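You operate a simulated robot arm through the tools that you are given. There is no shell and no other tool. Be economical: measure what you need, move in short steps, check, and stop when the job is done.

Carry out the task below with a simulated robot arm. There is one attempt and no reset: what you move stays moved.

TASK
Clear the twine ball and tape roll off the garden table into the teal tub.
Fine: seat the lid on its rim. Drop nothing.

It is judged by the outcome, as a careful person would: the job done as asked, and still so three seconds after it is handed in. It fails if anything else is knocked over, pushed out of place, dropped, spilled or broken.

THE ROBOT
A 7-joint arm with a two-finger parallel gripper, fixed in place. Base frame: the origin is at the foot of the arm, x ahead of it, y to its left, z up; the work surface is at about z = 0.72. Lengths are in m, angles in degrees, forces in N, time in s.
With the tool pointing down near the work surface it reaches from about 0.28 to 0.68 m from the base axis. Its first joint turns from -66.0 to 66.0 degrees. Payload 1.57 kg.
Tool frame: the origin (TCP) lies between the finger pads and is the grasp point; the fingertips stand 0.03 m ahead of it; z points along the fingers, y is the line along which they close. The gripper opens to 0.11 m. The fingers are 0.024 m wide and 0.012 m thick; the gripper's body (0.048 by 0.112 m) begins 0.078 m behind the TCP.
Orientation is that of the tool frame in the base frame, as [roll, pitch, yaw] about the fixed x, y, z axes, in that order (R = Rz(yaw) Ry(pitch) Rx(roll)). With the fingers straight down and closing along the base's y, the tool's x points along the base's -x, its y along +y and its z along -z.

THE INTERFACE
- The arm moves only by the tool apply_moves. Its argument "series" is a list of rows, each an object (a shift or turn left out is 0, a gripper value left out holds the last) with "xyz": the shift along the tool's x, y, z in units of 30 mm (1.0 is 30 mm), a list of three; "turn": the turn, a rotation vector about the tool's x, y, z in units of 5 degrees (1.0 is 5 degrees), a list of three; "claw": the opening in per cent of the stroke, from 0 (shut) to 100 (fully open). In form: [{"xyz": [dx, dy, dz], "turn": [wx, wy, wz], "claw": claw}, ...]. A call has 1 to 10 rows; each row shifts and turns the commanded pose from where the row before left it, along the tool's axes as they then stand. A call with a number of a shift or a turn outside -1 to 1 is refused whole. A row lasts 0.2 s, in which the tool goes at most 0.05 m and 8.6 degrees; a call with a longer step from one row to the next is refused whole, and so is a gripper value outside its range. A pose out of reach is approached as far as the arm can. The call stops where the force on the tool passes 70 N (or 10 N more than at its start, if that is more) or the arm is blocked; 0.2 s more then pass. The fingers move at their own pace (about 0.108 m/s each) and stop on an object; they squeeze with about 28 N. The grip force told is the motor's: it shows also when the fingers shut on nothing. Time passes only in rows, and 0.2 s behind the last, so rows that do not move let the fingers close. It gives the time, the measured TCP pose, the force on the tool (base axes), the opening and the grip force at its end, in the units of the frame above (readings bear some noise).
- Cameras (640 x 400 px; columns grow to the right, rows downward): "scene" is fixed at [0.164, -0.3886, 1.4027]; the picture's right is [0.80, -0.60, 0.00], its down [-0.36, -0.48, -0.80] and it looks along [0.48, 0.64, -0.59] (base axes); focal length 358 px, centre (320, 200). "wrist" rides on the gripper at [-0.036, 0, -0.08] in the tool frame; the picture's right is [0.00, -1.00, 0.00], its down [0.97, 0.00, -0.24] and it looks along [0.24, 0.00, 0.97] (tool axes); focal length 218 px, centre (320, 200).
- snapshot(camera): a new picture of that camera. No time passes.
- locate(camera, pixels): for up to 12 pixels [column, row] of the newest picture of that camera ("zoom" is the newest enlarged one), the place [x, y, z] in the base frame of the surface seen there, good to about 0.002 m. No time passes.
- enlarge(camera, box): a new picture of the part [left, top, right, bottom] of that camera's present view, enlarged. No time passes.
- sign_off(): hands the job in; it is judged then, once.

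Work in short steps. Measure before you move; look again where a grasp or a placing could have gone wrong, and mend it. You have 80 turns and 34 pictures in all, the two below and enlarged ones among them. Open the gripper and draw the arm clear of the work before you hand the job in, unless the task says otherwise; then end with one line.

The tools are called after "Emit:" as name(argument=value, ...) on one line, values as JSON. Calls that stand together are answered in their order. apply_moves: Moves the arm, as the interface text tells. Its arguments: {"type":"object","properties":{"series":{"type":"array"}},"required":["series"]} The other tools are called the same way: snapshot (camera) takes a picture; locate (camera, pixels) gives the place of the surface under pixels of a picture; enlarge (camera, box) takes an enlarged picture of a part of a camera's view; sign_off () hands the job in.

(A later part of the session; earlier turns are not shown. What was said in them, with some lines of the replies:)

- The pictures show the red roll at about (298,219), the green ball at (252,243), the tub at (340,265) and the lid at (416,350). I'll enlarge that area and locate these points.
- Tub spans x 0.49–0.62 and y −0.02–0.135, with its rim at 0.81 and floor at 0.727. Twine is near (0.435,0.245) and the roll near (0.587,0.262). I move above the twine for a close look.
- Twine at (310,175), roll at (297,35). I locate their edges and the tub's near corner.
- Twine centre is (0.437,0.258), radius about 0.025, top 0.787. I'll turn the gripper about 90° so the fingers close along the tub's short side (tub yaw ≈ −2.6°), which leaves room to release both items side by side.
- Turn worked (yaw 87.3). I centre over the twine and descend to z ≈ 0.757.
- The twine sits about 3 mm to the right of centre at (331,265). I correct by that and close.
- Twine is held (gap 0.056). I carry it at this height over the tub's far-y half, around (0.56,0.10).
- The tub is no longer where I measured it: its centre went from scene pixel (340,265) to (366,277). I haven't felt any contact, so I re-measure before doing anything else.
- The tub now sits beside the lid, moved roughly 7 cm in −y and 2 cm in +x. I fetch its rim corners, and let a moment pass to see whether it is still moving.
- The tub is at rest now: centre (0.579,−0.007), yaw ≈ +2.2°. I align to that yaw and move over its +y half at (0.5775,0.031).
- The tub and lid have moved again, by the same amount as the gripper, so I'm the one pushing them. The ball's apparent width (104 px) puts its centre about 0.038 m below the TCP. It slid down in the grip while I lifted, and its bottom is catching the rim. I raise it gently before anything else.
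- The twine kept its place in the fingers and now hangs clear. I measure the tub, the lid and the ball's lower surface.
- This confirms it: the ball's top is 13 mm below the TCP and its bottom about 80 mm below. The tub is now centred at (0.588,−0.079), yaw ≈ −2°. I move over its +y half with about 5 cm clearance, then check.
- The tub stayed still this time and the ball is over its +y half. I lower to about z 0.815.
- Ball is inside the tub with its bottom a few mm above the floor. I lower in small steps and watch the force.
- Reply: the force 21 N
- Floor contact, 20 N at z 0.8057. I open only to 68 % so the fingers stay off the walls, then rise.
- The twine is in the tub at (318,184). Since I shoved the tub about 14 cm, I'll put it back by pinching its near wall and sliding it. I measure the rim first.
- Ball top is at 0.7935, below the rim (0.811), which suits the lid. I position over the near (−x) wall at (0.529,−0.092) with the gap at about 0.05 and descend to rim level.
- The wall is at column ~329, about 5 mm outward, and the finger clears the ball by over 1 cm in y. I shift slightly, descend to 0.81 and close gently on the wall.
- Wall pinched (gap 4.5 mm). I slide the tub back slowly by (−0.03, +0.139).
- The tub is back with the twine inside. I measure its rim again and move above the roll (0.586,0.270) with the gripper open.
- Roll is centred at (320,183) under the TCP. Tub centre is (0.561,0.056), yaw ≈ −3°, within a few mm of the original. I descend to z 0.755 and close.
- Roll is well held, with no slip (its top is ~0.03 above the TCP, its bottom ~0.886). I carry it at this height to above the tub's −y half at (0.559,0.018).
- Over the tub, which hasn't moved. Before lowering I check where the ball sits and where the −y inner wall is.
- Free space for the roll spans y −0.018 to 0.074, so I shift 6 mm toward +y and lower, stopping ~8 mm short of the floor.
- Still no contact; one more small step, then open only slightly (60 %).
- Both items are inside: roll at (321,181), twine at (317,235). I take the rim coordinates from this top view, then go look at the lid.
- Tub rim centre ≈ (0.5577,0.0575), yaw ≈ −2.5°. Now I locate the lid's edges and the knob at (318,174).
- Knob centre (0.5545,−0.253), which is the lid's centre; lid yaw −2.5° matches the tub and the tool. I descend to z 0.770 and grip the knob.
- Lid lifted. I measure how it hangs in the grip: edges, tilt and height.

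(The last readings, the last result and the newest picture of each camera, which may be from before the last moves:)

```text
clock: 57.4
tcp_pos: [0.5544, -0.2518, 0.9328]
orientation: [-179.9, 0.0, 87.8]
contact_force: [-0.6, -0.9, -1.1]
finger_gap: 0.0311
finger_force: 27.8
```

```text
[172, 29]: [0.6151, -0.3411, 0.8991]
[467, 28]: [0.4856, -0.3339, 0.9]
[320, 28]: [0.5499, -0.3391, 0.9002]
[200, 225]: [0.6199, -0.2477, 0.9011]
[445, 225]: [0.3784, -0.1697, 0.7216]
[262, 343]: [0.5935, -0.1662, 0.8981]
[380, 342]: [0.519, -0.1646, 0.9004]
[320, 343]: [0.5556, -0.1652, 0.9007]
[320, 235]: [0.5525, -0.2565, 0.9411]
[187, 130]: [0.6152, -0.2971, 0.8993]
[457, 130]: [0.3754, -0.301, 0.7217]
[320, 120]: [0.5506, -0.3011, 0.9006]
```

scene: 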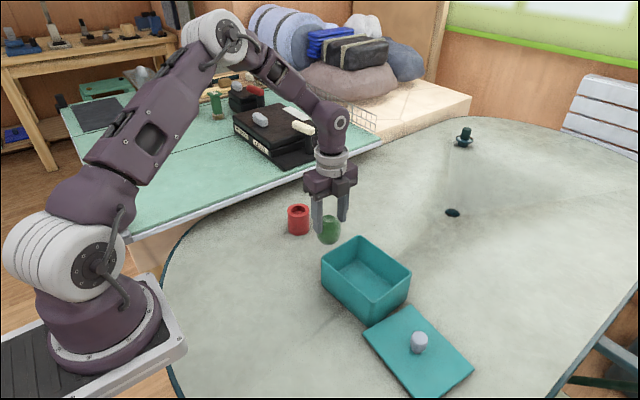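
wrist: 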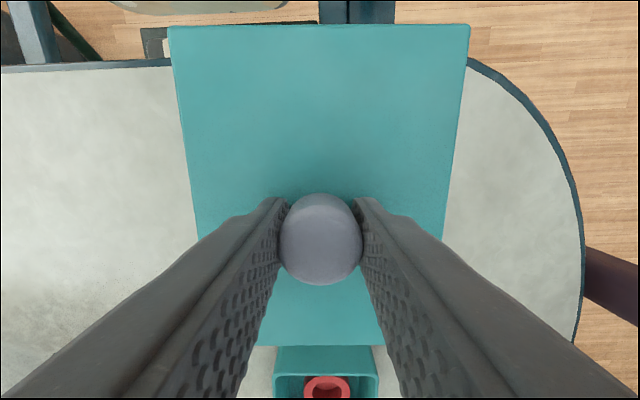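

The lid hangs level (z 0.900 throughout) with its centre at the TCP and its underside 7 cm above rim height. I carry it to (0.5577,0.0575) at this height.

Emit:
apply_moves(series=[{"xyz": [0.3, 0, 0]}, {"xyz": [0.6, -0.03, 0]}, {"xyz": [0.75, -0.03, 0]}, {"xyz": [0.75, -0.03, 0]}, {"xyz": [0.75, -0.03, 0]}, {"xyz": [0.75, -0.03, 0]}, {"xyz": [0.75, -0.03, 0]}, {"xyz": [0.75, -0.03, 0]}])

Emit:
apply_moves(series=[{"xyz": [0.75, -0.03, 0]}, {"xyz": [0.75, -0.03, 0]}, {"xyz": [0.75, -0.03, 0]}, {"xyz": [0.75, 0, 0]}, {"xyz": [0.75, 0, 0]}, {"xyz": [0.6, 0, 0]}, {"xyz": [0.4, 0, 0]}, {"xyz": [0.15, 0, 0]}, {}])

Emit:
enlarge(camera="scene", box=[240, 180, 450, 330])

```text
clock: 59.2
tcp_pos: [0.5543, -0.0905, 0.9365]
orientation: [180.0, 0.0, 87.6]
contact_force: [0.7, -0.1, -1.2]
finger_gap: 0.0312
finger_force: 28.6
```

```text
clock: 61.2
tcp_pos: [0.5587, 0.0567, 0.9303]
orientation: [179.9, 0.0, 87.7]
contact_force: [-0.9, -0.1, -0.8]
finger_gap: 0.0309
finger_force: 28.1
```

```text
2.67 times, centred on (345, 255) of scene
```

zoom: 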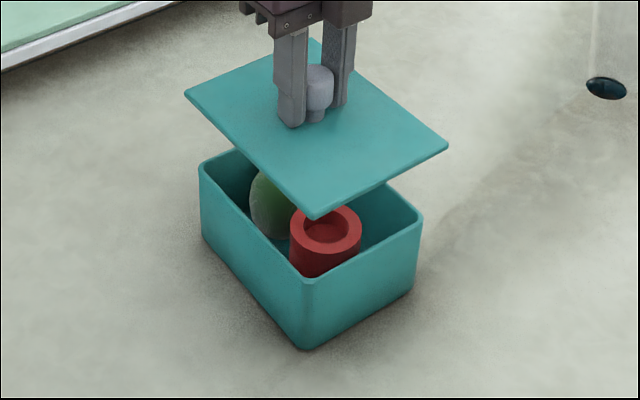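

Lid is above the tub, level. I compare lid and rim corners in this view before lowering.

Emit:
locate(camera="zoom", pixels=[[187, 93], [446, 146], [315, 216], [202, 165], [420, 214], [308, 281], [250, 155], [258, 228], [365, 248], [250, 178], [381, 180], [315, 100]])

```text
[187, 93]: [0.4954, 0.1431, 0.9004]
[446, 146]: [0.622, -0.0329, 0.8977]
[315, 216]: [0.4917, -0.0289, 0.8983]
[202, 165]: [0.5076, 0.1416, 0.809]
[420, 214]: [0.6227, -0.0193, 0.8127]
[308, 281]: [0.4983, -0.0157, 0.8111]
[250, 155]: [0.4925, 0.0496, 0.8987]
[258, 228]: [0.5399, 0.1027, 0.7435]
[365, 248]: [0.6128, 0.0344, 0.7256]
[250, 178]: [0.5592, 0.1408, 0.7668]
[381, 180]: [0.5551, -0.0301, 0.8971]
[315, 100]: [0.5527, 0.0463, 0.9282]
```

The corner comparison suggests a few mm of offset, but the rounded corners are unreliable, so I sample rim edges more carefully.

Emit:
locate(camera="zoom", pixels=[[345, 261], [345, 264], [345, 267], [390, 235], [390, 238], [390, 241], [240, 208], [240, 211], [240, 214], [275, 249], [275, 252], [275, 255]])

Emit:
locate(camera="zoom", pixels=[[412, 205], [416, 203], [419, 206], [405, 196], [409, 197], [213, 158], [218, 154], [225, 151], [230, 149], [350, 200], [280, 193], [240, 148]])

```text
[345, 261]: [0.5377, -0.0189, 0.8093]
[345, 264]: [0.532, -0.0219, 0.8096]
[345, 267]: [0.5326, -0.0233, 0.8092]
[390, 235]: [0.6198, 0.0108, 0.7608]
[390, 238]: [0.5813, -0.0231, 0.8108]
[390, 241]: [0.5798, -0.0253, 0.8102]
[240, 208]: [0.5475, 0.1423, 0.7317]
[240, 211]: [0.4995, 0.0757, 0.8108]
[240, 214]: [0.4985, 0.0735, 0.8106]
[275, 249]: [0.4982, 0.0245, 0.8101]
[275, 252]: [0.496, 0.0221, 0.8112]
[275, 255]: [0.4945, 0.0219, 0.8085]
```

```text
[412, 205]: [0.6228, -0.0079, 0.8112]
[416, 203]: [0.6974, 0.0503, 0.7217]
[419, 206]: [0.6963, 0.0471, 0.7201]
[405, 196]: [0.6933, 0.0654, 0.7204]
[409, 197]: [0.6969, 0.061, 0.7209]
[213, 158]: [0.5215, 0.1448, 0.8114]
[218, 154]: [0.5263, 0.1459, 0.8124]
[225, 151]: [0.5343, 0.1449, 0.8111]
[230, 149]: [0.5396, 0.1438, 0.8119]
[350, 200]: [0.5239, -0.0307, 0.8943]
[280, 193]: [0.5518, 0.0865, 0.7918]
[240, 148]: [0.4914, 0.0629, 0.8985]
```

The better samples give rim centre ≈ (0.559,0.0587) and lid centre ≈ (0.5585,0.056). I shift ~3 mm in +y and lower to just above contact (z ≈ 0.866).

Emit:
apply_moves(series=[{"xyz": [0.09, 0.02, 0]}, {"xyz": [0, 0, 0.3]}, {"xyz": [0, 0, 0.4]}, {"xyz": [0, 0, 0.4]}, {"xyz": [0, 0, 0.4]}, {"xyz": [0, 0, 0.35]}, {"xyz": [0, 0, 0.2]}, {"xyz": [0, 0, 0.1]}, {}])

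Emit:
enlarge(camera="scene", box=[270, 200, 410, 320])

```text
clock: 63.2
tcp_pos: [0.5586, 0.0587, 0.8679]
orientation: [-179.9, -0.1, 87.7]
contact_force: [-0.9, 0.5, -1.5]
finger_gap: 0.0311
finger_force: 28.0
```

```text
3.33 times, centred on (340, 260) of scene
```

zoom: 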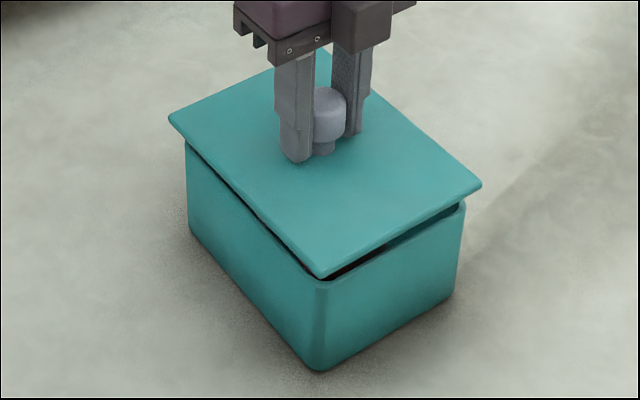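

Alignment looks symmetric (left overhang 168 vs 186, right 482 vs 466). I lower in 1.5–2 mm steps and watch the force.

Emit:
apply_moves(series=[{"xyz": [0, 0, 0.07]}, {"xyz": [0, 0, 0.07]}, {"xyz": [0, 0, 0.07]}, {}])

Emit:
apply_moves(series=[{"xyz": [0, 0, 0.06]}, {"xyz": [0, 0, 0.06]}, {}])

```text
clock: 64.2
tcp_pos: [0.5598, 0.0595, 0.8603]
orientation: [180.0, 0.0, 87.7]
contact_force: [0.4, -0.7, -0.4]
finger_gap: 0.031
finger_force: 28.1
```

```text
clock: 65.0
tcp_pos: [0.5587, 0.059, 0.8571]
orientation: [180.0, 0.0, 87.7]
contact_force: [0.6, -0.1, -0.7]
finger_gap: 0.0309
finger_force: 28.2
```

Already below 0.860 with no force, so the lip is entering freely. Continuing.

Emit:
apply_moves(series=[{"xyz": [0, 0, 0.06]}, {"xyz": [0, 0, 0.06]}, {}])

Emit:
apply_moves(series=[{"xyz": [0, 0, 0.06]}, {}])

Emit:
locate(camera="zoom", pixels=[[322, 250], [322, 274], [300, 200], [420, 200]])

```text
clock: 65.8
tcp_pos: [0.5581, 0.0585, 0.8532]
orientation: [-180.0, 0.0, 87.7]
contact_force: [1.0, -0.4, -1.3]
finger_gap: 0.0311
finger_force: 28.2
```

```text
clock: 66.4
tcp_pos: [0.5597, 0.0593, 0.852]
orientation: [-179.9, -0.1, 87.7]
contact_force: [-0.3, -1.2, -1.0]
finger_gap: 0.0312
finger_force: 27.9
```

```text
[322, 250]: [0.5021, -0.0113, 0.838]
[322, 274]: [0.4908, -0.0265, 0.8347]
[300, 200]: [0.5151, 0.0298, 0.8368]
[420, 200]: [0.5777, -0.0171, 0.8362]
```

Emit:
apply_moves(series=[{"xyz": [0, 0, 0.05]}, {}])

Emit:
apply_moves(series=[{"xyz": [0, 0, 0.05]}, {}])

Emit:
apply_moves(series=[{"xyz": [0, 0, 0.05]}, {}])

```text
clock: 67.0
tcp_pos: [0.5588, 0.0594, 0.85]
orientation: [180.0, 0.0, 87.8]
contact_force: [0.3, 0.2, -1.2]
finger_gap: 0.0312
finger_force: 27.7
```

```text
clock: 67.6
tcp_pos: [0.5595, 0.0592, 0.8505]
orientation: [179.9, 0.1, 87.7]
contact_force: [-2.1, 1.1, 16.7]
finger_gap: 0.0309
finger_force: 27.7
```

```text
clock: 68.2
tcp_pos: [0.5596, 0.0585, 0.8484]
orientation: [179.9, 0.0, 87.7]
contact_force: [-8.2, 4.0, 26.1]
finger_gap: 0.0307
finger_force: 28.2
```

Contact at 0.850, exactly where a seated lid should be (lid top ≈ 0.817). I ease off, open and rise straight up.

Emit:
apply_moves(series=[{"xyz": [0, 0, -0.06]}, {"claw": 65}, {"claw": 65}, {"claw": 65}])

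Emit:
apply_moves(series=[{"xyz": [0, 0, -0.4]}, {"xyz": [0, 0, -0.8]}, {"xyz": [0, 0, -0.9]}, {"xyz": [0, 0, -0.9]}, {"xyz": [0, 0, -0.9]}, {"xyz": [-0.5, -0.9, -0.9]}, {"xyz": [-0.5, -0.9, -0.9]}, {"xyz": [-0.5, -0.9, -0.5]}, {}])

Emit:
enlarge(camera="scene", box=[220, 180, 470, 360])

```text
clock: 69.2
tcp_pos: [0.5597, 0.0581, 0.8483]
orientation: [180.0, -0.1, 87.7]
contact_force: [-0.2, 0.1, -0.5]
finger_gap: 0.0714
finger_force: 0.1
```

```text
clock: 71.2
tcp_pos: [0.4732, 0.0166, 1.0332]
orientation: [180.0, 0.1, 87.8]
contact_force: [-1.0, -0.4, -0.5]
finger_gap: 0.0716
finger_force: 0.0
```

```text
2.22 times, centred on (345, 270) of scene
```

zoom: 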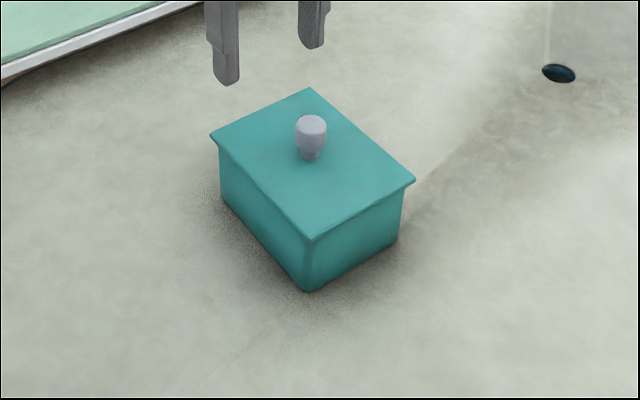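

The lid looks flush. I check that it's level from its corner heights.

Emit:
locate(camera="zoom", pixels=[[308, 91], [214, 137], [411, 181], [312, 236], [260, 140], [350, 190]])

```text
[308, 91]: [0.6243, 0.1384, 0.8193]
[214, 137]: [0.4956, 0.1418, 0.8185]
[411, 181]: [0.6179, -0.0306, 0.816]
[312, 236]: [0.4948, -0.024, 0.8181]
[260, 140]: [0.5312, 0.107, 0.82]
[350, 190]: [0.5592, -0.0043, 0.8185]
```

The lid is level at z ≈ 0.818 on all corners, both items are inside, and the arm is clear. I hand it in.

Emit:
sign_off()

```text
The job is handed in.
```

The twine ball and tape roll are in the teal tub with the lid seated level on its rim, and nothing was dropped; on the way I bumped the tub about 14 cm and the lid about 7 cm out of place, then slid the tub back to within a few mm of where it started.
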